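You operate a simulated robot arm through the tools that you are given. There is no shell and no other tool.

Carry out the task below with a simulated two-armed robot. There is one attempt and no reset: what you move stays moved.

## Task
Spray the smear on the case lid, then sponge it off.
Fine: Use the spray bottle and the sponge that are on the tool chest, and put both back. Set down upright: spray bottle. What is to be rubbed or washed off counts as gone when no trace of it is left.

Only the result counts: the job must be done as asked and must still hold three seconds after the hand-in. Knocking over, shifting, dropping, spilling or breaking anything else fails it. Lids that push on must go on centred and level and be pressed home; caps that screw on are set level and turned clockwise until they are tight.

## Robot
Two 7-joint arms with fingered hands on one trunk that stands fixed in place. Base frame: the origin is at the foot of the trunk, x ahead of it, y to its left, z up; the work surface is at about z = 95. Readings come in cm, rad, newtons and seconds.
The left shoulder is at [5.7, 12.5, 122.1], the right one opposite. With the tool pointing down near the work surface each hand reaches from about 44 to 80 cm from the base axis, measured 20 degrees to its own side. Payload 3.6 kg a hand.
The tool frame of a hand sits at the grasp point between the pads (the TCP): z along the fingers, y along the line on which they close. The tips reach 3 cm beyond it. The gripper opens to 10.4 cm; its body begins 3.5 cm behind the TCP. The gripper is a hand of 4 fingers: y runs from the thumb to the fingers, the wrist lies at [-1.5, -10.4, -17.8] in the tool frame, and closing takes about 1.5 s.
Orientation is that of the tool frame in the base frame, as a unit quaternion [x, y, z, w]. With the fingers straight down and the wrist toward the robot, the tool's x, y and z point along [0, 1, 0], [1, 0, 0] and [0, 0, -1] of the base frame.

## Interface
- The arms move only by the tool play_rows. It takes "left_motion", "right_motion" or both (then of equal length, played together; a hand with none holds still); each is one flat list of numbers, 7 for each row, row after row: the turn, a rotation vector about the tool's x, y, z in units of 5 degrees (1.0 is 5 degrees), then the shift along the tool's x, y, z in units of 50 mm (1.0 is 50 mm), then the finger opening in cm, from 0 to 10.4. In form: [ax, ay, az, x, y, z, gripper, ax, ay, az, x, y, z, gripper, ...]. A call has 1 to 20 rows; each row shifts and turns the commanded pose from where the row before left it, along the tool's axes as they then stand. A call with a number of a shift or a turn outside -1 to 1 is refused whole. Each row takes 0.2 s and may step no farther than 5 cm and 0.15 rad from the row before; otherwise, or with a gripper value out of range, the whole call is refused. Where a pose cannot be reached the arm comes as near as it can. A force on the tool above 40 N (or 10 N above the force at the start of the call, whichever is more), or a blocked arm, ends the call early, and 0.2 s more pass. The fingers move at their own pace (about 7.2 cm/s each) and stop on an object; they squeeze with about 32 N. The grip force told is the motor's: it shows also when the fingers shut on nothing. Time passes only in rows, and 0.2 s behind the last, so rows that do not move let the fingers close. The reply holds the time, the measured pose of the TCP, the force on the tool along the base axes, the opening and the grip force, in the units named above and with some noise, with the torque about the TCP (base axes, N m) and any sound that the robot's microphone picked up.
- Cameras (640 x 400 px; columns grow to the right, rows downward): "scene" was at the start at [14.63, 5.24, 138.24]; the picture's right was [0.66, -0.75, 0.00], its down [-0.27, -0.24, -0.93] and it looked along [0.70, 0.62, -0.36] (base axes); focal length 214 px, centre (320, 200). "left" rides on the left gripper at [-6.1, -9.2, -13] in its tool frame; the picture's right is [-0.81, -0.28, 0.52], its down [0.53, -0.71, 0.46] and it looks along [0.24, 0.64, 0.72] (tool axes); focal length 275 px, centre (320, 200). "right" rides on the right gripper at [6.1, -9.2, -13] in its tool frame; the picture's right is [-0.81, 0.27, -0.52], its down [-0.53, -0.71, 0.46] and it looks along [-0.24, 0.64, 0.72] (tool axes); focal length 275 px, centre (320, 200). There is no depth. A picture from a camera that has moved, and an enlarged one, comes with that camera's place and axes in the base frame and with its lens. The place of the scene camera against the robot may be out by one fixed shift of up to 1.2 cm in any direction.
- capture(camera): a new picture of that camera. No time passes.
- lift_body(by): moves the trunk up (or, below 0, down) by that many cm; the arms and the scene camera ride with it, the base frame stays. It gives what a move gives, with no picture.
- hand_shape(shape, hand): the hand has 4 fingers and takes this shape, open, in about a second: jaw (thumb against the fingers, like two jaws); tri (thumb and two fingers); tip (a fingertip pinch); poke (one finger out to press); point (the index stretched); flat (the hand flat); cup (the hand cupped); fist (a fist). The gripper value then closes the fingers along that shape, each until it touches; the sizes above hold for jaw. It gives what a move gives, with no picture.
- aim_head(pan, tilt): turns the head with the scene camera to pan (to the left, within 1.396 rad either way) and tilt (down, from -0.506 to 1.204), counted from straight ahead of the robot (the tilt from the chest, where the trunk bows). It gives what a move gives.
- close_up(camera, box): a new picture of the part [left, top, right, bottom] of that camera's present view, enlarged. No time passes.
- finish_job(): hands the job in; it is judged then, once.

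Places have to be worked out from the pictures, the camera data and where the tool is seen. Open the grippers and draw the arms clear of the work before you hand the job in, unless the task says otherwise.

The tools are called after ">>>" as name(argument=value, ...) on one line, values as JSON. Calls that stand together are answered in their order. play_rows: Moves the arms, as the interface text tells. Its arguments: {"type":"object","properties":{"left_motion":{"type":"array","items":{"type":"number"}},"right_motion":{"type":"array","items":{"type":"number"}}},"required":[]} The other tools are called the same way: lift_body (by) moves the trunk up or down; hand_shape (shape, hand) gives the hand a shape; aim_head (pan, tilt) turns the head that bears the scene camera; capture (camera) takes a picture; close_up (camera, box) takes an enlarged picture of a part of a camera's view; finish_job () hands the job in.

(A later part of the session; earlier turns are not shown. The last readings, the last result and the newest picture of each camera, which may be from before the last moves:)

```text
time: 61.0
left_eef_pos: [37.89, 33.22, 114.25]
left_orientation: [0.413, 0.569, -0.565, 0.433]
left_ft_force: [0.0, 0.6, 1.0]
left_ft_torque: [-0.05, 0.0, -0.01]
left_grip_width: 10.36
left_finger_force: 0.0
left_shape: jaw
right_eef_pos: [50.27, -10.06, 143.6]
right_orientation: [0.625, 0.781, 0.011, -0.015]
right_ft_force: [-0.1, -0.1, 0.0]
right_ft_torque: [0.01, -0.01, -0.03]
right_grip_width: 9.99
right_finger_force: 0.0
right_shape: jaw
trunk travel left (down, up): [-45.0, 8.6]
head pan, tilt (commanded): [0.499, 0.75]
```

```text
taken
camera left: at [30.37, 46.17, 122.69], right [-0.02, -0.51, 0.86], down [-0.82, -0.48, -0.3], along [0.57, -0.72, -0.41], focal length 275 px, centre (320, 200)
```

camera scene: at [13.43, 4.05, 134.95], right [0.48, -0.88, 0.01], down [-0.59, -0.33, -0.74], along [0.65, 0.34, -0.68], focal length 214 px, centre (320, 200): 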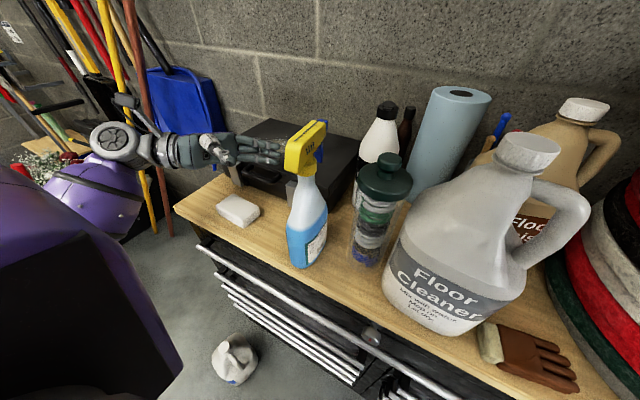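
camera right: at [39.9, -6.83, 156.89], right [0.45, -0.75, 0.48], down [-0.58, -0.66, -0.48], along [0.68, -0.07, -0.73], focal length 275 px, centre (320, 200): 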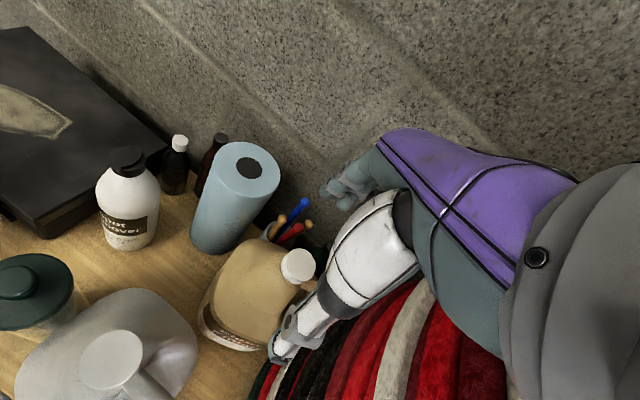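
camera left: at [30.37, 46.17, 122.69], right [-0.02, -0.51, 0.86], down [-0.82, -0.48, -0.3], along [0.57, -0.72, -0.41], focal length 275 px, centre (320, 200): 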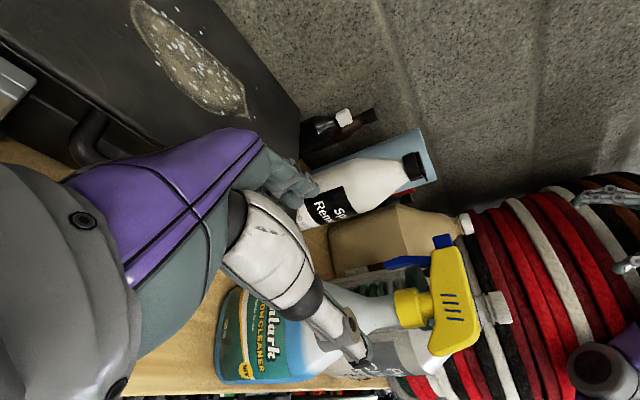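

The bottle is back upright near its old place. Next the sponge: I raise the left hand, level it, and turn the fingers to point straight down.

>>> play_rows(left_motion=[0, 0, 0, -0.48, -0.143, 0.005, 10.4, 0, 0, 0, -0.48, -0.143, 0.005, 10.4, 0, 0, 1, 0, 0, 0, 10.4, 0, 0, 1, 0, 0, 0, 10.4, 0, 0, 1, 0, 0, 0, 10.4, 0, 0, 0.26, 0, 0, 0, 10.4])

>>> play_rows(left_motion=[0, 1, 0, 0, 0, 0, 9, 0, 1, 0, 0, 0, 0, 9, 0, 1, 0, 0, 0, 0, 9, 0, 1, 0, 0, 0, 0, 9, 0, 1, 0, 0, 0, 0, 9, 0, 1, 0, 0, 0, 0, 9, 0, 1, 0, 0, 0, 0, 9, 0, 1, 0, 0, 0, 0, 9, 0, 1, 0, 0, 0, 0, 9, 0, 1, 0, 0, 0, 0, 9, 0, 1, 0, 0, 0, 0, 9, 0, 1, 0, 0, 0, 0, 9, 0, 1, 0, 0, 0, 0, 9, 0, 1, 0, 0, 0, 0, 9, 0, 1, 0, 0, 0, 0, 9, 0, 1, 0, 0, 0, 0, 9, 0, 1, 0, 0, 0, 0, 9, 0, 1, 0, 0, 0, 0, 9])

>>> capture(camera="left")

>>> capture(camera="scene")

```text
time: 62.4
left_eef_pos: [37.92, 33.02, 119.38]
left_orientation: [0.487, 0.505, -0.498, 0.509]
left_ft_force: [0.3, -0.1, 0.5]
left_ft_torque: [-0.01, 0.01, -0.04]
left_grip_width: 10.39
left_finger_force: 0.1
left_shape: jaw
right_eef_pos: [50.47, -10.15, 143.61]
right_orientation: [0.625, 0.78, 0.01, -0.016]
right_ft_force: [-0.5, -1.0, -0.3]
right_ft_torque: [0.0, 0.01, 0.02]
right_grip_width: 9.98
right_finger_force: 0.1
right_shape: jaw
trunk travel left (down, up): [-45.0, 8.6]
head pan, tilt (commanded): [0.499, 0.75]
```

```text
time: 66.2
left_eef_pos: [37.98, 33.06, 119.28]
left_orientation: [0.697, 0.717, -0.007, 0.002]
left_ft_force: [0.8, -0.1, 0.0]
left_ft_torque: [0.01, 0.01, 0.01]
left_grip_width: 8.99
left_finger_force: 0.0
left_shape: jaw
right_eef_pos: [50.29, -10.02, 143.44]
right_orientation: [0.625, 0.78, 0.011, -0.016]
right_ft_force: [-0.3, 0.1, -0.4]
right_ft_torque: [0.0, 0.03, 0.01]
right_grip_width: 9.97
right_finger_force: 0.0
right_shape: jaw
trunk travel left (down, up): [-45.0, 8.6]
head pan, tilt (commanded): [0.499, 0.75]
```

```text
taken
camera left: at [28.92, 26.95, 132.48], right [-0.26, -0.82, -0.51], down [-0.73, 0.51, -0.46], along [0.63, 0.25, -0.73], focal length 275 px, centre (320, 200)
```

left: 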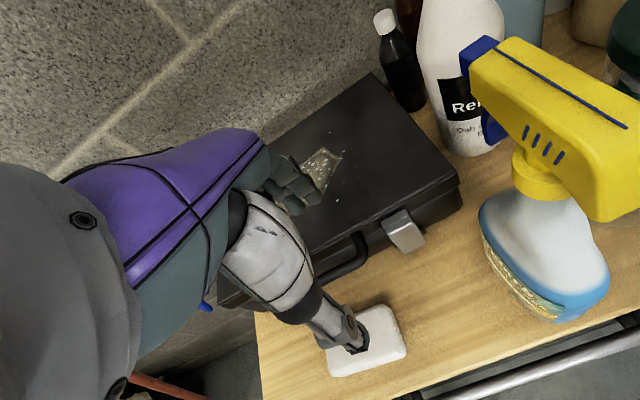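

```text
taken
camera scene: at [13.46, 4.07, 134.95], right [0.48, -0.88, 0.01], down [-0.59, -0.33, -0.74], along [0.65, 0.34, -0.68], focal length 214 px, centre (320, 200)
```

scene: 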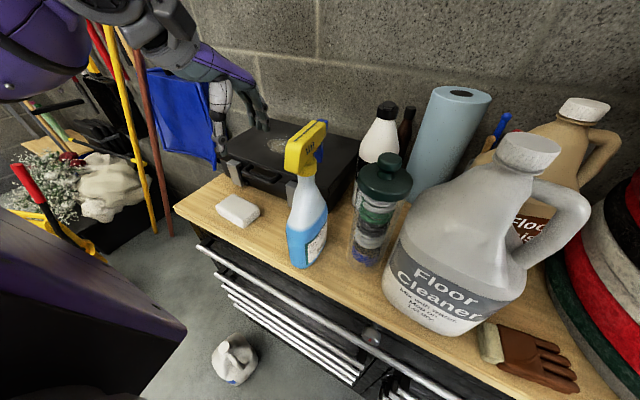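

Hand now points down. I zoom on the sponge from both cameras to place it precisely.

>>> close_up(camera="scene", box=[190, 170, 290, 250])

>>> close_up(camera="left", box=[290, 270, 430, 395])

```text
5.00 times, centred on (240, 210) of scene
camera zoom: at [13.46, 4.07, 134.95], right [0.48, -0.88, 0.01], down [-0.59, -0.33, -0.74], along [0.65, 0.34, -0.68], focal length 1072 px, centre (720, 150)
```

zoom: 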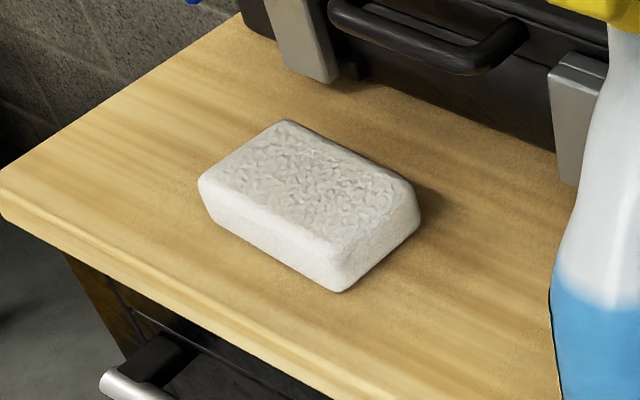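

```text
3.20 times, centred on (360, 332) of left
camera zoom: at [28.92, 26.95, 132.48], right [-0.26, -0.82, -0.51], down [-0.73, 0.51, -0.46], along [0.63, 0.25, -0.73], focal length 881 px, centre (192, -224)
```

zoom: 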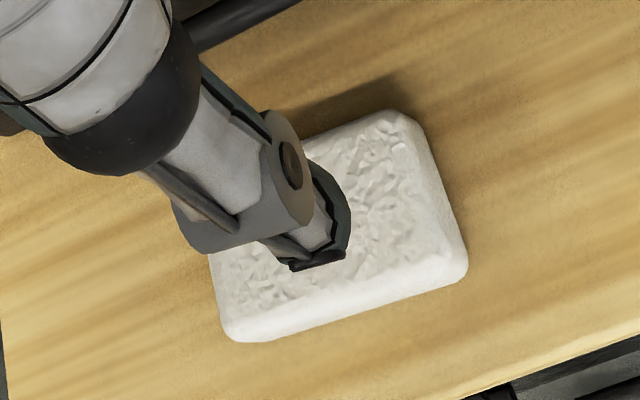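

Combining both views the sponge's centre is about [36.5, 39.8], 9.6 × 5.5 cm, long side along y, top near z 97.8. I move over it with the fingers at 7.5 cm and stop above to check.

>>> play_rows(left_motion=[0, 0, 0.55, 0, 0, 0, 7.5, 0, 0, 0.55, 0, 0, 0, 7.5, 0, 0, 0, 0.332, -0.099, 0.665, 7.5, 0, 0, 0, 0.332, -0.099, 0.665, 7.5, 0, 0, 0, 0.332, -0.099, 0.665, 7.5, 0, 0, 0, 0.332, -0.099, 0.665, 7.5])

>>> close_up(camera="scene", box=[180, 130, 300, 250])

>>> capture(camera="left")

```text
time: 67.6
left_eef_pos: [36.27, 39.73, 106.01]
left_orientation: [0.731, 0.683, -0.006, 0.003]
left_ft_force: [-0.3, 0.5, 0.2]
left_ft_torque: [-0.01, 0.01, 0.0]
left_grip_width: 7.53
left_finger_force: 0.0
left_shape: jaw
right_eef_pos: [50.29, -10.02, 143.4]
right_orientation: [0.625, 0.781, 0.01, -0.016]
right_ft_force: [0.6, 0.1, 1.0]
right_ft_torque: [-0.02, -0.01, 0.01]
right_grip_width: 9.99
right_finger_force: 0.1
right_shape: jaw
trunk travel left (down, up): [-45.0, 8.6]
head pan, tilt (commanded): [0.499, 0.75]
```

```text
3.33 times, centred on (240, 190) of scene
camera zoom: at [13.47, 4.09, 134.94], right [0.48, -0.88, 0.01], down [-0.59, -0.33, -0.74], along [0.65, 0.34, -0.68], focal length 715 px, centre (587, 233)
```

zoom: 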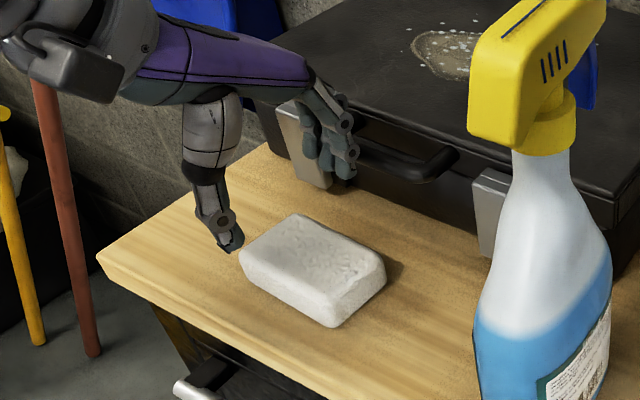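

```text
taken
camera left: at [26.67, 34.48, 119.14], right [-0.33, -0.8, -0.51], down [-0.68, 0.57, -0.46], along [0.66, 0.19, -0.73], focal length 275 px, centre (320, 200)
```

left: 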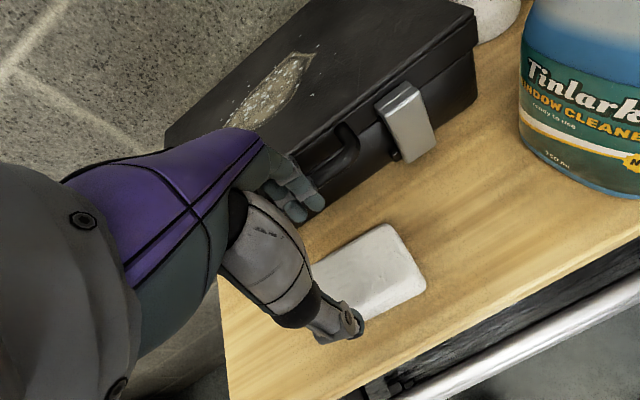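

Aligned over the sponge's middle. I descend so the fingertips straddle its upper half (TCP z ≈ 99.3).

>>> play_rows(left_motion=[0, 0, 0, 0, 0, 0.45, 7.5, 0, 0, 0, 0, 0, 0.45, 7.5, 0, 0, 0, 0, 0, 0.3, 7.5, 0, 0, 0, 0, 0, 0.14, 7.5])

>>> close_up(camera="scene", box=[180, 130, 300, 250])

>>> capture(camera="left")

```text
time: 68.2
left_eef_pos: [36.19, 39.63, 102.17]
left_orientation: [0.73, 0.683, -0.002, 0.005]
left_ft_force: [-23.6, 1.1, 13.1]
left_ft_torque: [0.05, -1.16, 0.28]
left_grip_width: 7.06
left_finger_force: 0.0
left_shape: jaw
right_eef_pos: [50.24, -10.02, 143.51]
right_orientation: [0.623, 0.782, 0.011, -0.016]
right_ft_force: [0.7, -0.5, 0.5]
right_ft_torque: [0.03, -0.03, -0.01]
right_grip_width: 9.97
right_finger_force: 0.0
right_shape: jaw
trunk travel left (down, up): [-45.0, 8.6]
head pan, tilt (commanded): [0.499, 0.75]
stopped in row 3 (left hand): the force on the tool passed its limit at 55 N (the readings are from after the stop); the commanded pose is now the measured one
```

```text
3.33 times, centred on (240, 190) of scene
camera zoom: at [13.44, 3.93, 134.93], right [0.48, -0.88, 0.01], down [-0.59, -0.33, -0.74], along [0.65, 0.35, -0.68], focal length 715 px, centre (587, 233)
```

zoom: 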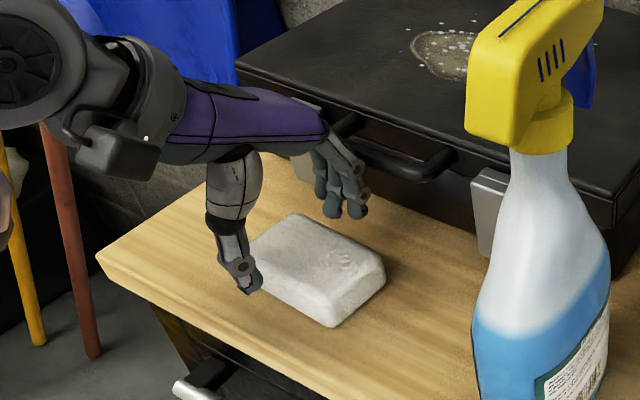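

```text
taken
camera left: at [26.53, 34.28, 115.25], right [-0.33, -0.79, -0.51], down [-0.67, 0.58, -0.46], along [0.66, 0.19, -0.72], focal length 275 px, centre (320, 200)
```

left: 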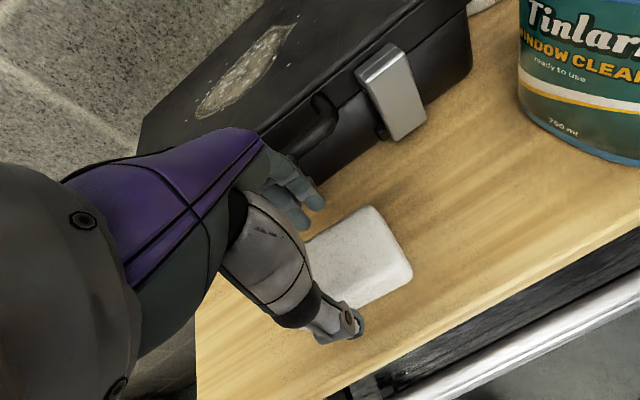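

A far-side knuckle touched the case front (contact near [43.7, 40.5, 103]); it stopped at once. I raise the hand straight up and check that the case did not move.

>>> play_rows(left_motion=[0, 0, 0, 0, 0, -0.4, 7.5, 0, 0, 0, 0, 0, -0.6, 7.5, 0, 0, 0, 0, 0, -0.6, 7.5, 0, 0, 0, 0, 0, 0, 7.5])

>>> capture(camera="scene")

>>> capture(camera="left")

>>> close_up(camera="right", box=[0, 30, 180, 200])

```text
time: 69.2
left_eef_pos: [36.22, 39.68, 110.04]
left_orientation: [0.731, 0.683, -0.003, 0.005]
left_ft_force: [-0.5, -0.7, -0.7]
left_ft_torque: [0.06, 0.01, 0.0]
left_grip_width: 7.53
left_finger_force: 0.0
left_shape: jaw
right_eef_pos: [50.26, -10.0, 143.54]
right_orientation: [0.625, 0.781, 0.011, -0.015]
right_ft_force: [-0.1, -0.1, -0.9]
right_ft_torque: [0.0, -0.01, -0.02]
right_grip_width: 10.01
right_finger_force: 0.0
right_shape: jaw
trunk travel left (down, up): [-45.0, 8.6]
head pan, tilt (commanded): [0.499, 0.75]
```

```text
taken
camera scene: at [13.45, 4.02, 134.95], right [0.48, -0.88, 0.01], down [-0.59, -0.33, -0.74], along [0.65, 0.34, -0.68], focal length 214 px, centre (320, 200)
```

scene: 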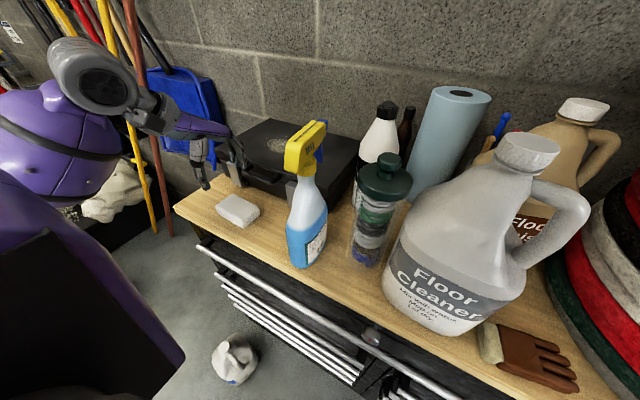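

```text
taken
camera left: at [26.51, 34.44, 123.2], right [-0.33, -0.8, -0.51], down [-0.67, 0.58, -0.46], along [0.66, 0.19, -0.72], focal length 275 px, centre (320, 200)
```

left: 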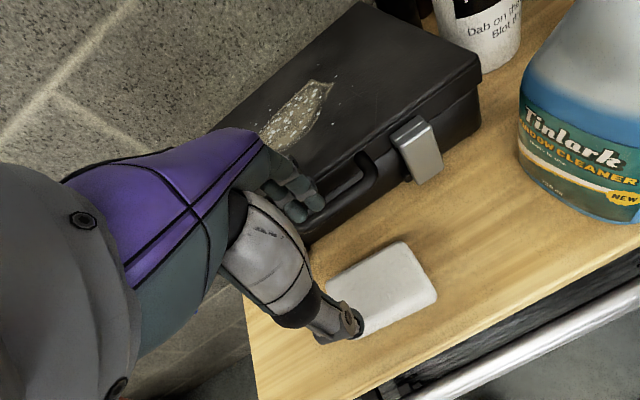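

```text
2.35 times, centred on (90, 115) of right
camera zoom: at [40.08, -6.64, 156.78], right [0.45, -0.75, 0.48], down [-0.58, -0.66, -0.47], along [0.67, -0.07, -0.74], focal length 648 px, centre (861, 400)
```

zoom: 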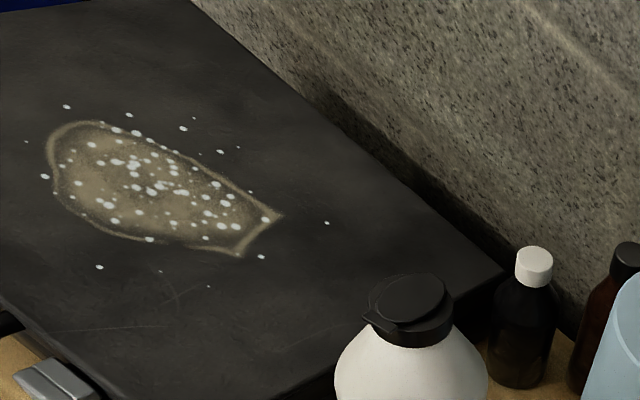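

The case is where it was. I zoom on the sponge from this closer view to place it exactly and see the gap to the handle.

>>> close_up(camera="left", box=[240, 140, 480, 360])

>>> close_up(camera="scene", box=[170, 110, 300, 240])

```text
1.82 times, centred on (360, 250) of left
camera zoom: at [26.51, 34.44, 123.2], right [-0.33, -0.8, -0.51], down [-0.67, 0.58, -0.46], along [0.66, 0.19, -0.72], focal length 500 px, centre (247, 109)
```

zoom: 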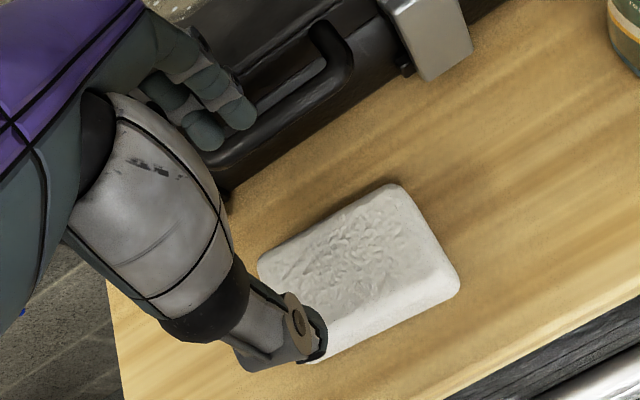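

```text
3.08 times, centred on (235, 175) of scene
camera zoom: at [13.45, 4.02, 134.95], right [0.48, -0.88, 0.01], down [-0.59, -0.33, -0.74], along [0.65, 0.34, -0.68], focal length 660 px, centre (582, 277)
```

zoom: 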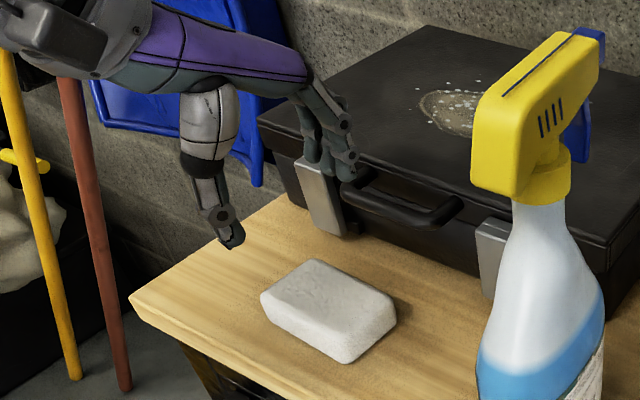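

The sponge's centre is [36.5, 40]; the gap to the handle is too tight for the open knuckles. I'll first drag the sponge about 2.5 cm toward me by pressing its top with closed fingertips. I close the hand and descend to just above it.

>>> play_rows(left_motion=[0, 0, 0, 0, 0, 0, 0, 0, 0, 0, 0, 0, 0, 0, 0, 0, 0, 0, 0, 0, 0, 0, 0, 0, 0, 0, 0, 0, 0, 0, 0, 0, 0, 0, 0, 0, 0, 0, 0, 0, 0.4, 0, 0, 0, 0, 0, 0, 0.4, 0, 0, 0, 0, 0, 0, 0.4, 0, 0, 0, 0, 0, 0, 0.3, 0])

>>> close_up(camera="left", box=[240, 140, 480, 360])

>>> close_up(camera="scene", box=[170, 110, 300, 240])

```text
time: 71.2
left_eef_pos: [36.26, 39.7, 102.49]
left_orientation: [0.731, 0.682, -0.002, 0.004]
left_ft_force: [-0.1, 0.5, -0.4]
left_ft_torque: [0.0, 0.01, 0.0]
left_grip_width: 0.04
left_finger_force: 32.3
left_shape: jaw
right_eef_pos: [50.35, -10.0, 143.49]
right_orientation: [0.624, 0.781, 0.011, -0.016]
right_ft_force: [0.6, 0.2, -0.1]
right_ft_torque: [0.01, 0.01, -0.02]
right_grip_width: 9.98
right_finger_force: 0.1
right_shape: jaw
trunk travel left (down, up): [-45.0, 8.6]
head pan, tilt (commanded): [0.499, 0.75]
```

```text
1.82 times, centred on (360, 250) of left
camera zoom: at [26.56, 34.38, 115.66], right [-0.33, -0.79, -0.51], down [-0.67, 0.58, -0.46], along [0.66, 0.19, -0.72], focal length 500 px, centre (247, 109)
```

zoom: 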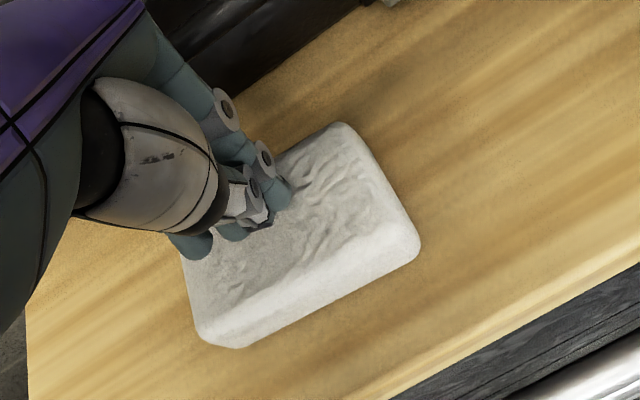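

```text
3.08 times, centred on (235, 175) of scene
camera zoom: at [13.46, 4.03, 134.94], right [0.48, -0.88, 0.01], down [-0.59, -0.33, -0.74], along [0.65, 0.34, -0.68], focal length 660 px, centre (582, 277)
```

zoom: 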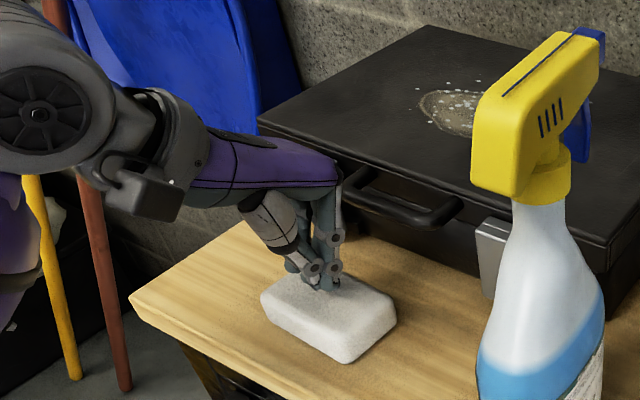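

The closed fingertips are about 1–2 cm above the sponge's middle. I lower in small steps until light contact.

>>> play_rows(left_motion=[0, 0, 0, 0, 0, 0.2, 0, 0, 0, 0, 0, 0, 0.1, 0, 0, 0, 0, 0, 0, 0, 0])

>>> play_rows(left_motion=[0, 0, 0, 0, 0, 0.08, 0, 0, 0, 0, 0, 0, 0, 0])

```text
time: 72.0
left_eef_pos: [36.44, 39.76, 101.36]
left_orientation: [0.731, 0.683, 0.002, 0.007]
left_ft_force: [-0.7, -0.6, 31.2]
left_ft_torque: [-0.07, -0.1, -0.01]
left_grip_width: 0.0
left_finger_force: 32.1
left_shape: jaw
right_eef_pos: [50.34, -10.01, 143.48]
right_orientation: [0.624, 0.781, 0.011, -0.017]
right_ft_force: [-0.2, 0.6, 0.3]
right_ft_torque: [-0.02, -0.01, 0.04]
right_grip_width: 9.99
right_finger_force: 0.1
right_shape: jaw
trunk travel left (down, up): [-45.0, 8.6]
head pan, tilt (commanded): [0.499, 0.75]
```

```text
time: 72.4
left_eef_pos: [36.56, 39.6, 101.36]
left_orientation: [0.73, 0.683, 0.006, 0.007]
left_ft_force: [-4.0, 1.6, 10.3]
left_ft_torque: [0.05, 0.1, 0.0]
left_grip_width: 0.0
left_finger_force: 31.9
left_shape: jaw
right_eef_pos: [50.33, -9.89, 143.52]
right_orientation: [0.623, 0.782, 0.009, -0.015]
right_ft_force: [-0.2, -0.1, 0.7]
right_ft_torque: [-0.03, 0.02, 0.03]
right_grip_width: 10.01
right_finger_force: 0.1
right_shape: jaw
trunk travel left (down, up): [-45.0, 8.6]
head pan, tilt (commanded): [0.499, 0.75]
stopped in row 1 (left hand): the force on the tool passed its limit at 47 N (the readings are from after the stop); the commanded pose is now the measured one
```

Contact at z 101.4 with about 10 N. I drag toward me 1 cm and see if the sponge follows.

>>> play_rows(left_motion=[0, 0, 0, 0, -0.1, 0, 0, 0, 0, 0, 0, -0.1, 0, 0, 0, 0, 0, 0, 0, 0, 0])

>>> close_up(camera="left", box=[240, 140, 480, 360])

>>> close_up(camera="scene", box=[170, 110, 300, 240])

```text
time: 73.2
left_eef_pos: [35.45, 39.59, 101.3]
left_orientation: [0.731, 0.683, 0.006, 0.009]
left_ft_force: [7.9, -0.7, 16.0]
left_ft_torque: [0.05, -0.3, -0.03]
left_grip_width: 0.0
left_finger_force: 31.8
left_shape: jaw
right_eef_pos: [50.22, -10.07, 143.65]
right_orientation: [0.624, 0.781, 0.01, -0.018]
right_ft_force: [0.2, -0.1, 0.6]
right_ft_torque: [0.03, -0.01, -0.01]
right_grip_width: 9.99
right_finger_force: 0.0
right_shape: jaw
trunk travel left (down, up): [-45.0, 8.6]
head pan, tilt (commanded): [0.499, 0.75]
```

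```text
1.82 times, centred on (360, 250) of left
camera zoom: at [25.59, 34.33, 114.36], right [-0.32, -0.79, -0.52], down [-0.67, 0.58, -0.47], along [0.67, 0.19, -0.71], focal length 500 px, centre (247, 109)
```

zoom: 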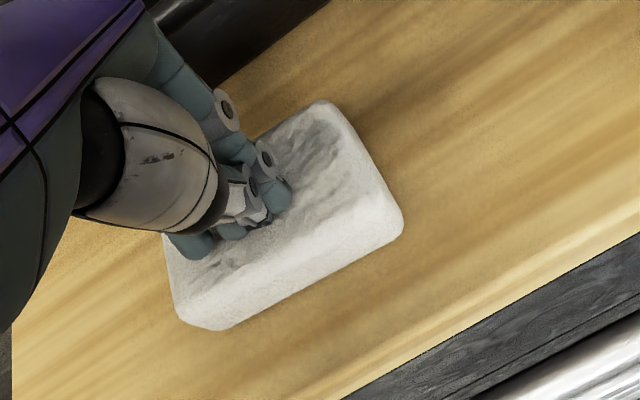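

```text
3.08 times, centred on (235, 175) of scene
camera zoom: at [13.43, 3.97, 134.97], right [0.48, -0.88, 0.01], down [-0.59, -0.33, -0.74], along [0.65, 0.35, -0.68], focal length 660 px, centre (582, 277)
```

zoom: 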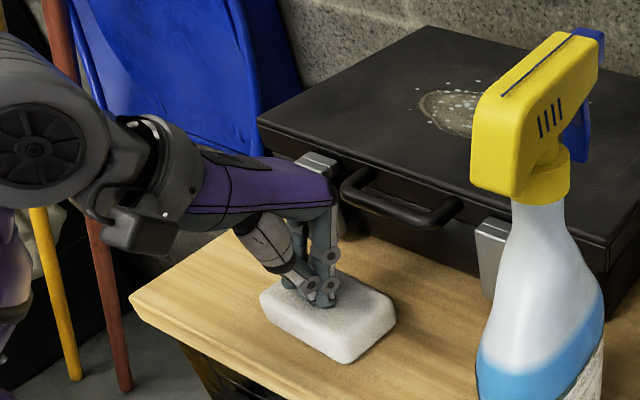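

The sponge didn't follow (fingers slid), so I'll grip it along its length instead: it is about 8.8 cm long and the hand opens to 10.4, with no obstacles that way. I raise, open and turn the hand 90° clockwise.

>>> play_rows(left_motion=[0, 0, 0, 0, 0, -0.5, 0, 0, 0, 0, 0, 0, -0.9, 0])

>>> play_rows(left_motion=[0, 0, 1, 0, 0, 0, 10.4, 0, 0, 1, 0, 0, 0, 10.4, 0, 0, 1, 0, 0, 0, 10.4, 0, 0, 1, 0, 0, 0, 10.4, 0, 0, 1, 0, 0, 0, 10.4, 0, 0, 1, 0, 0, 0, 10.4, 0, 0, 1, 0, 0, 0, 10.4, 0, 0, 1, 0, 0, 0, 10.4, 0, 0, 1, 0, 0, 0, 10.4, 0, 0, 1, 0, 0, 0, 10.4, 0, 0, 1, 0, 0, 0, 10.4, 0, 0, 1, 0, 0, 0, 10.4, 0, 0, 1, 0, 0, 0, 10.4, 0, 0, 1, 0, 0, 0, 10.4, 0, 0, 1, 0, 0, 0, 10.4, 0, 0, 1, 0, 0, 0, 10.4, 0, 0, 1, 0, 0, 0, 10.4, 0, 0, 1, 0, 0, 0, 10.4])

>>> capture(camera="scene")

>>> capture(camera="left")

```text
time: 73.8
left_eef_pos: [35.3, 39.73, 108.26]
left_orientation: [0.731, 0.683, 0.002, 0.008]
left_ft_force: [-1.0, -0.8, 0.6]
left_ft_torque: [-0.02, 0.04, -0.01]
left_grip_width: 0.0
left_finger_force: 32.0
left_shape: jaw
right_eef_pos: [50.25, -9.99, 143.38]
right_orientation: [0.624, 0.781, 0.01, -0.017]
right_ft_force: [-0.6, 0.1, 0.5]
right_ft_torque: [-0.04, 0.05, -0.01]
right_grip_width: 9.98
right_finger_force: 0.0
right_shape: jaw
trunk travel left (down, up): [-45.0, 8.6]
head pan, tilt (commanded): [0.499, 0.75]
```

```text
time: 77.6
left_eef_pos: [35.3, 39.69, 108.33]
left_orientation: [0.999, -0.035, 0.008, 0.004]
left_ft_force: [0.5, -0.9, -0.1]
left_ft_torque: [0.0, 0.01, -0.03]
left_grip_width: 10.34
left_finger_force: 0.1
left_shape: jaw
right_eef_pos: [50.25, -10.06, 143.51]
right_orientation: [0.623, 0.782, 0.009, -0.017]
right_ft_force: [0.4, -0.6, -1.1]
right_ft_torque: [0.01, -0.03, -0.02]
right_grip_width: 9.97
right_finger_force: 0.1
right_shape: jaw
trunk travel left (down, up): [-45.0, 8.6]
head pan, tilt (commanded): [0.499, 0.75]
```

```text
taken
camera scene: at [13.44, 3.99, 134.95], right [0.48, -0.88, 0.01], down [-0.59, -0.33, -0.74], along [0.65, 0.35, -0.68], focal length 214 px, centre (320, 200)
```

scene: 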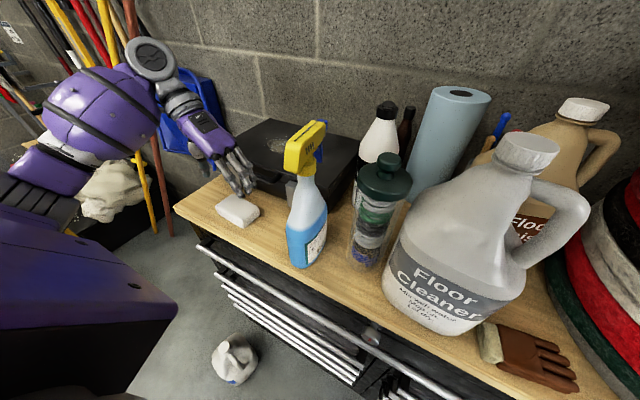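

```text
taken
camera left: at [29.55, 49.49, 121.23], right [-0.78, 0.33, -0.53], down [0.59, 0.67, -0.45], along [0.21, -0.67, -0.72], focal length 275 px, centre (320, 200)
```

left: 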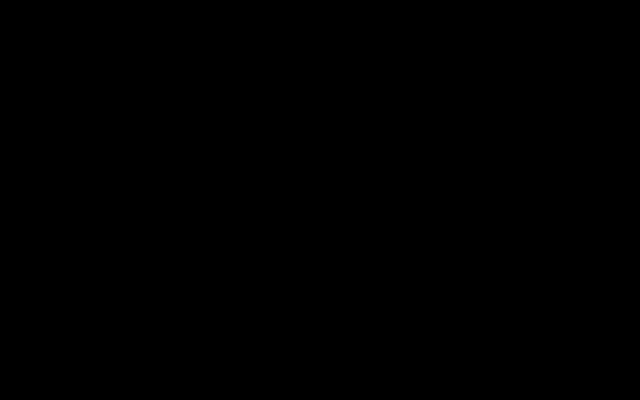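

The hand is turned (the wrist camera is blocked by the arm here). I line up over the sponge centre and view from the scene camera.

>>> play_rows(left_motion=[0, 0, 0, 0.236, -0.069, 0, 10.4, 0, 0, 0, 0, 0, 0.3, 10.4, 0, 0, 0, 0, 0, 0, 10.4])

>>> close_up(camera="scene", box=[170, 120, 300, 240])

>>> capture(camera="right")

```text
time: 78.4
left_eef_pos: [36.62, 40.03, 106.88]
left_orientation: [0.999, -0.035, 0.008, 0.003]
left_ft_force: [-0.4, -0.3, -0.6]
left_ft_torque: [0.01, 0.01, 0.0]
left_grip_width: 10.37
left_finger_force: 0.1
left_shape: jaw
right_eef_pos: [50.37, -9.99, 143.51]
right_orientation: [0.623, 0.782, 0.01, -0.017]
right_ft_force: [0.5, 0.6, 1.2]
right_ft_torque: [-0.02, 0.01, -0.02]
right_grip_width: 9.98
right_finger_force: 0.0
right_shape: jaw
trunk travel left (down, up): [-45.0, 8.6]
head pan, tilt (commanded): [0.499, 0.75]
```

```text
3.33 times, centred on (235, 180) of scene
camera zoom: at [13.44, 3.99, 134.95], right [0.48, -0.88, 0.01], down [-0.59, -0.33, -0.74], along [0.65, 0.35, -0.68], focal length 715 px, centre (603, 267)
```

zoom: 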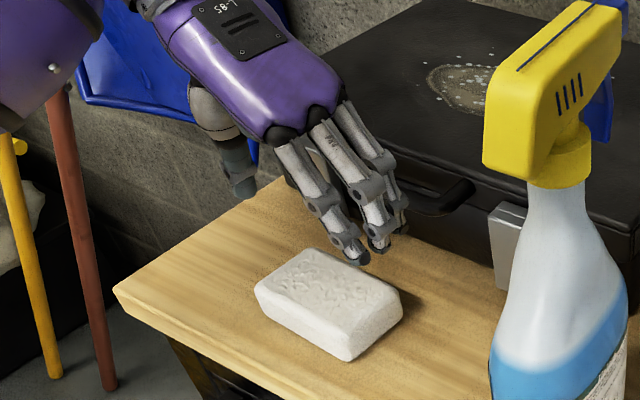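

```text
taken
camera right: at [40.07, -6.62, 156.76], right [0.45, -0.75, 0.48], down [-0.58, -0.66, -0.47], along [0.67, -0.07, -0.74], focal length 275 px, centre (320, 200)
```

right: 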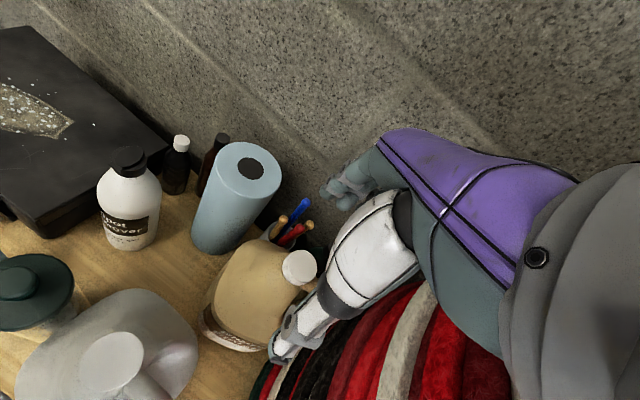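

I descend until the fingertips are just above the sponge's top, where parallax is small, and compare.

>>> play_rows(left_motion=[0, 0, 0, 0, 0, 0.4, 10.4, 0, 0, 0, 0, 0, 0.4, 10.4, 0, 0, 0, 0, 0, 0.14, 10.4, 0, 0, 0, 0, 0, 0, 10.4])

>>> close_up(camera="scene", box=[190, 150, 290, 240])

>>> capture(camera="left")

```text
time: 79.4
left_eef_pos: [36.71, 39.98, 102.07]
left_orientation: [0.999, -0.033, 0.008, 0.003]
left_ft_force: [-0.3, 0.3, -0.2]
left_ft_torque: [0.01, 0.0, 0.01]
left_grip_width: 10.37
left_finger_force: 0.0
left_shape: jaw
right_eef_pos: [50.33, -10.05, 143.4]
right_orientation: [0.624, 0.781, 0.01, -0.017]
right_ft_force: [-0.3, -0.8, -0.2]
right_ft_torque: [0.0, 0.0, 0.02]
right_grip_width: 9.98
right_finger_force: 0.1
right_shape: jaw
trunk travel left (down, up): [-45.0, 8.6]
head pan, tilt (commanded): [0.499, 0.75]
```

```text
4.44 times, centred on (240, 195) of scene
camera zoom: at [13.44, 3.99, 134.95], right [0.48, -0.88, 0.01], down [-0.59, -0.33, -0.74], along [0.65, 0.35, -0.68], focal length 953 px, centre (676, 222)
```

zoom: 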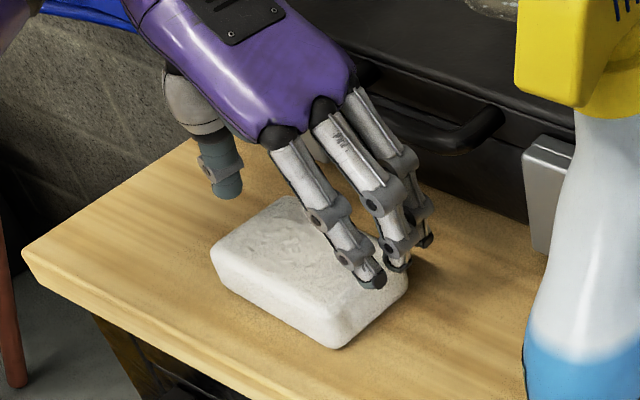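

```text
taken
camera left: at [30.9, 49.69, 115.0], right [-0.78, 0.33, -0.53], down [0.59, 0.67, -0.45], along [0.21, -0.67, -0.72], focal length 275 px, centre (320, 200)
```

left: 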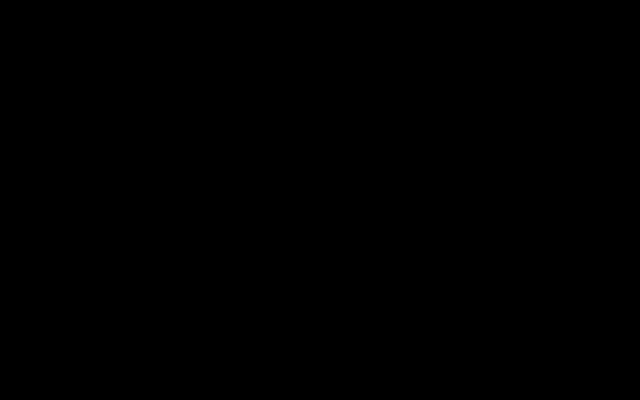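

Lengthwise is too tight (the sponge measures nearly 10 cm), so I'll nudge the sponge toward me instead with one stretched finger. I raise the hand, turn it back to default yaw, and take the "point" shape.

>>> play_rows(left_motion=[0, 0, 0, 0, 0, -0.9, 10.4, 0, 0, 0, 0, 0, -0.9, 10.4, 0, 0, 0, 0, 0, -0.8, 10.4])

>>> play_rows(left_motion=[0, 0, -1, 0, 0, 0, 10.4, 0, 0, -1, 0, 0, 0, 10.4, 0, 0, -1, 0, 0, 0, 10.4, 0, 0, -1, 0, 0, 0, 10.4, 0, 0, -1, 0, 0, 0, 10.4, 0, 0, -1, 0, 0, 0, 10.4, 0, 0, -1, 0, 0, 0, 10.4, 0, 0, -1, 0, 0, 0, 10.4, 0, 0, -1, 0, 0, 0, 10.4, 0, 0, -1, 0, 0, 0, 10.4, 0, 0, -1, 0, 0, 0, 10.4, 0, 0, -1, 0, 0, 0, 10.4, 0, 0, -1, 0, 0, 0, 10.4, 0, 0, -1, 0, 0, 0, 10.4, 0, 0, -1, 0, 0, 0, 10.4, 0, 0, -1, 0, 0, 0, 10.4, 0, 0, -1, 0, 0, 0, 10.4, 0, 0, -1, 0, 0, 0, 10.4])

>>> hand_shape(shape="point", hand="left")

>>> capture(camera="left")

>>> close_up(camera="scene", box=[160, 80, 310, 240])

```text
time: 80.2
left_eef_pos: [36.59, 40.05, 115.09]
left_orientation: [0.999, -0.034, 0.007, 0.004]
left_ft_force: [-0.3, 0.3, 0.1]
left_ft_torque: [-0.02, -0.01, 0.01]
left_grip_width: 10.38
left_finger_force: 0.2
left_shape: jaw
right_eef_pos: [50.24, -9.9, 143.43]
right_orientation: [0.623, 0.782, 0.01, -0.017]
right_ft_force: [0.3, 0.5, 0.0]
right_ft_torque: [0.0, 0.0, 0.01]
right_grip_width: 9.97
right_finger_force: 0.1
right_shape: jaw
trunk travel left (down, up): [-45.0, 8.6]
head pan, tilt (commanded): [0.499, 0.75]
```

```text
time: 84.0
left_eef_pos: [36.44, 40.28, 115.13]
left_orientation: [0.731, 0.683, 0.003, 0.009]
left_ft_force: [0.2, 0.0, 0.1]
left_ft_torque: [0.0, 0.03, 0.0]
left_grip_width: 10.38
left_finger_force: 0.1
left_shape: jaw
right_eef_pos: [50.34, -9.84, 143.44]
right_orientation: [0.624, 0.782, 0.01, -0.017]
right_ft_force: [-0.3, 0.1, 0.0]
right_ft_torque: [-0.03, -0.02, 0.01]
right_grip_width: 10.0
right_finger_force: 0.0
right_shape: jaw
trunk travel left (down, up): [-45.0, 8.6]
head pan, tilt (commanded): [0.499, 0.75]
```

```text
time: 84.9
left_eef_pos: [36.41, 40.02, 115.11]
left_orientation: [0.731, 0.683, 0.003, 0.008]
left_ft_force: [0.0, 0.4, 0.7]
left_ft_torque: [0.01, 0.02, 0.01]
left_grip_width: 9.6
left_finger_force: 0.0
left_shape: point
right_eef_pos: [50.35, -9.93, 143.38]
right_orientation: [0.624, 0.781, 0.01, -0.017]
right_ft_force: [0.5, -1.1, 0.5]
right_ft_torque: [0.03, 0.01, 0.02]
right_grip_width: 9.96
right_finger_force: 0.1
right_shape: jaw
trunk travel left (down, up): [-45.0, 8.6]
head pan, tilt (commanded): [0.499, 0.75]
```

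```text
taken
camera left: at [26.6, 34.77, 128.08], right [-0.32, -0.79, -0.52], down [-0.67, 0.58, -0.47], along [0.67, 0.19, -0.72], focal length 275 px, centre (320, 200)
```

left: 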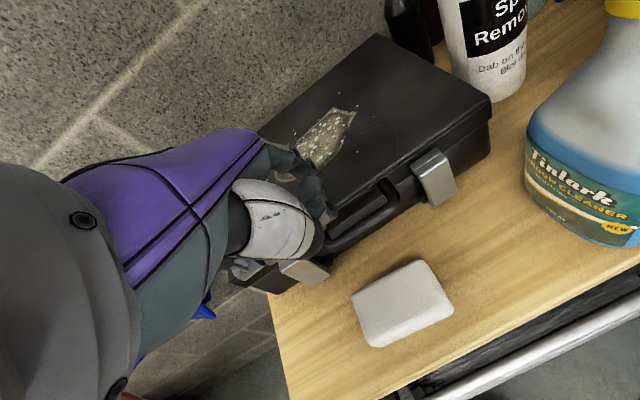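

```text
2.50 times, centred on (235, 160) of scene
camera zoom: at [13.44, 4.0, 134.95], right [0.48, -0.88, 0.01], down [-0.59, -0.33, -0.74], along [0.65, 0.35, -0.68], focal length 536 px, centre (532, 300)
```

zoom: 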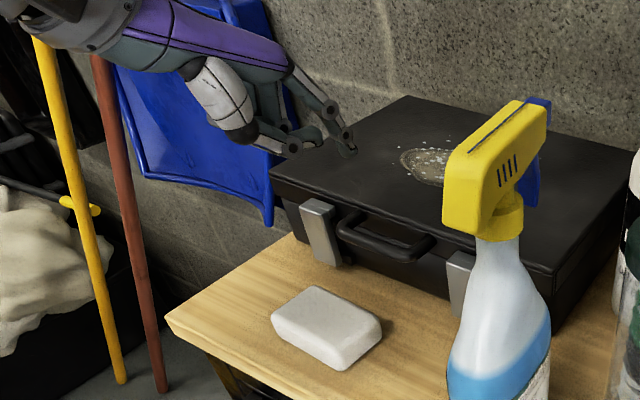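

The stretched finger is too slanted to help. Better: a tilted jaw grip (knuckles lean back 12°), pull the sponge toward me, then regrip it upright. With the hand out of the way, I measure the sponge and the handle exactly.

>>> close_up(camera="left", box=[320, 130, 500, 370])

>>> close_up(camera="scene", box=[200, 150, 300, 240])

>>> hand_shape(shape="jaw", hand="left")

```text
1.67 times, centred on (410, 250) of left
camera zoom: at [26.6, 34.77, 128.08], right [-0.32, -0.79, -0.52], down [-0.67, 0.58, -0.47], along [0.67, 0.19, -0.72], focal length 459 px, centre (170, 117)
```

zoom: 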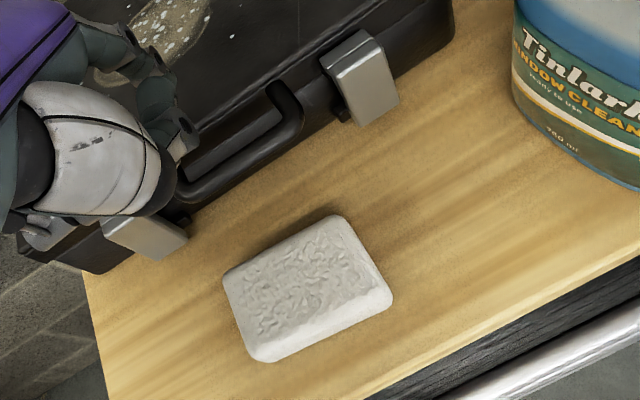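

```text
4.44 times, centred on (250, 195) of scene
camera zoom: at [13.44, 4.0, 134.95], right [0.48, -0.88, 0.01], down [-0.59, -0.33, -0.74], along [0.65, 0.35, -0.68], focal length 953 px, centre (631, 222)
```

zoom: 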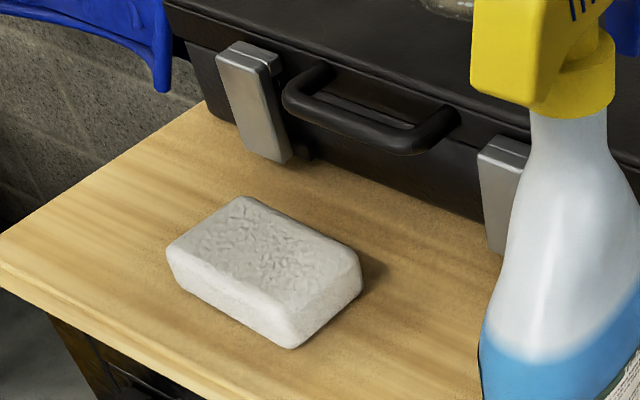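

```text
time: 85.8
left_eef_pos: [36.36, 40.1, 115.21]
left_orientation: [0.731, 0.682, 0.002, 0.008]
left_ft_force: [0.0, -0.7, 0.6]
left_ft_torque: [0.01, -0.02, 0.03]
left_grip_width: 10.34
left_finger_force: 0.1
left_shape: jaw
right_eef_pos: [50.18, -10.01, 143.44]
right_orientation: [0.623, 0.782, 0.01, -0.016]
right_ft_force: [-0.2, 0.6, -0.4]
right_ft_torque: [-0.02, -0.03, -0.01]
right_grip_width: 9.99
right_finger_force: 0.1
right_shape: jaw
trunk travel left (down, up): [-45.0, 8.6]
head pan, tilt (commanded): [0.499, 0.75]
```

The sponge spans x 33.9–39.1, y 35.6–45; the handle front is near x 45.2. I tilt the hand 12° (knuckles back), set 6.8 cm opening, and come down over the sponge to z ≈ 106.

>>> play_rows(left_motion=[-0.8, 0, 0, 0, 0, 0, 6.8, -0.8, 0, 0, 0, 0, 0, 6.8, -0.8, 0, 0, 0, 0, 0, 6.8, 0, 0, 0, 0.004, -0.158, 0.58, 6.8, 0, 0, 0, 0.004, -0.158, 0.58, 6.8, 0, 0, 0, 0.004, -0.158, 0.58, 6.8, 0, 0, 0, 0, 0, 0, 6.8])

>>> capture(camera="left")

>>> close_up(camera="scene", box=[180, 120, 300, 240])

```text
time: 87.4
left_eef_pos: [36.01, 40.09, 106.1]
left_orientation: [0.726, 0.679, 0.075, 0.085]
left_ft_force: [0.5, 0.0, -0.3]
left_ft_torque: [0.0, -0.02, -0.01]
left_grip_width: 6.85
left_finger_force: 0.0
left_shape: jaw
right_eef_pos: [50.39, -9.96, 143.43]
right_orientation: [0.624, 0.781, 0.01, -0.017]
right_ft_force: [0.6, -0.3, 0.3]
right_ft_torque: [0.01, 0.0, 0.03]
right_grip_width: 9.99
right_finger_force: 0.0
right_shape: jaw
trunk travel left (down, up): [-45.0, 8.6]
head pan, tilt (commanded): [0.499, 0.75]
```

```text
taken
camera left: at [23.7, 34.9, 116.76], right [-0.21, -0.8, -0.56], down [-0.56, 0.57, -0.61], along [0.8, 0.19, -0.56], focal length 275 px, centre (320, 200)
```

left: 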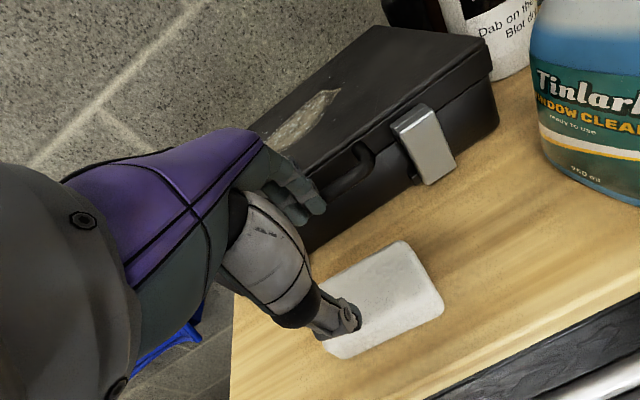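

```text
3.33 times, centred on (240, 180) of scene
camera zoom: at [13.44, 4.0, 134.95], right [0.48, -0.88, 0.01], down [-0.59, -0.33, -0.74], along [0.65, 0.35, -0.68], focal length 715 px, centre (587, 267)
```

zoom: 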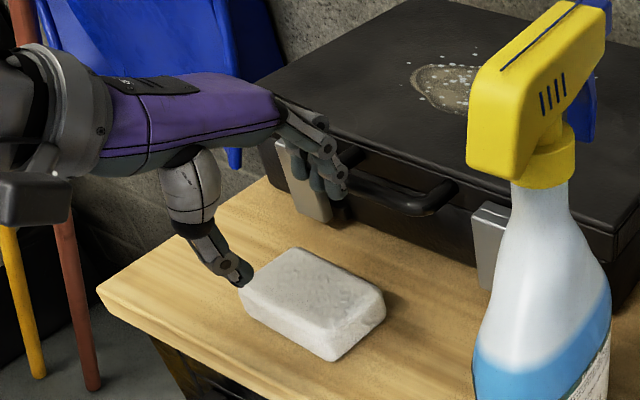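

Tilt is 13° and the hand is over the sponge. I go straight down 4.5 cm, then in small steps.

>>> play_rows(left_motion=[0, 0, 0, 0, -0.068, 0.293, 6.8, 0, 0, 0, 0, -0.068, 0.293, 6.8, 0, 0, 0, 0, -0.068, 0.293, 6.8, 0, 0, 0, 0, 0, 0, 6.8])

>>> close_up(camera="scene", box=[180, 120, 300, 240])

>>> close_up(camera="left", box=[240, 140, 480, 360])

```text
time: 88.4
left_eef_pos: [36.08, 40.18, 101.58]
left_orientation: [0.726, 0.678, 0.074, 0.085]
left_ft_force: [-0.2, -0.3, 0.6]
left_ft_torque: [0.0, 0.0, 0.02]
left_grip_width: 6.88
left_finger_force: 0.0
left_shape: jaw
right_eef_pos: [50.31, -10.05, 143.43]
right_orientation: [0.624, 0.781, 0.01, -0.016]
right_ft_force: [0.3, 0.5, -0.3]
right_ft_torque: [0.0, 0.0, -0.02]
right_grip_width: 9.99
right_finger_force: 0.0
right_shape: jaw
trunk travel left (down, up): [-45.0, 8.6]
head pan, tilt (commanded): [0.499, 0.75]
```

```text
3.33 times, centred on (240, 180) of scene
camera zoom: at [13.44, 4.01, 134.95], right [0.48, -0.88, 0.01], down [-0.59, -0.33, -0.74], along [0.65, 0.35, -0.68], focal length 715 px, centre (587, 267)
```

zoom: 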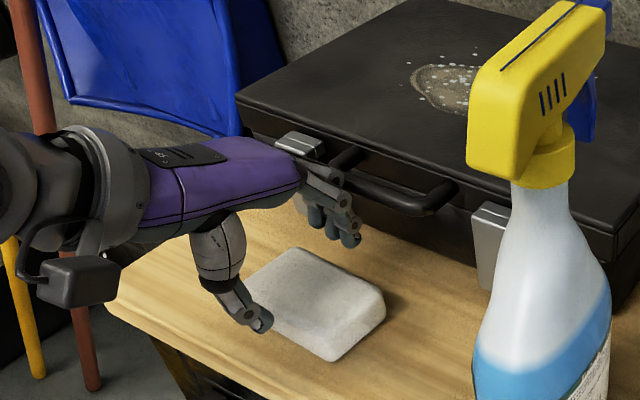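

```text
1.82 times, centred on (360, 250) of left
camera zoom: at [23.73, 34.86, 112.31], right [-0.21, -0.8, -0.56], down [-0.56, 0.57, -0.61], along [0.8, 0.19, -0.56], focal length 500 px, centre (247, 109)
```

zoom: 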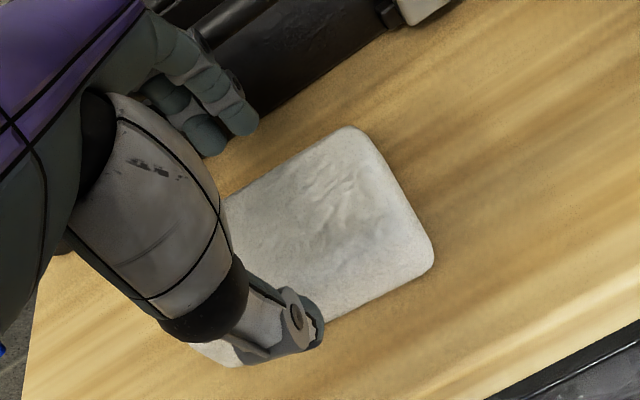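

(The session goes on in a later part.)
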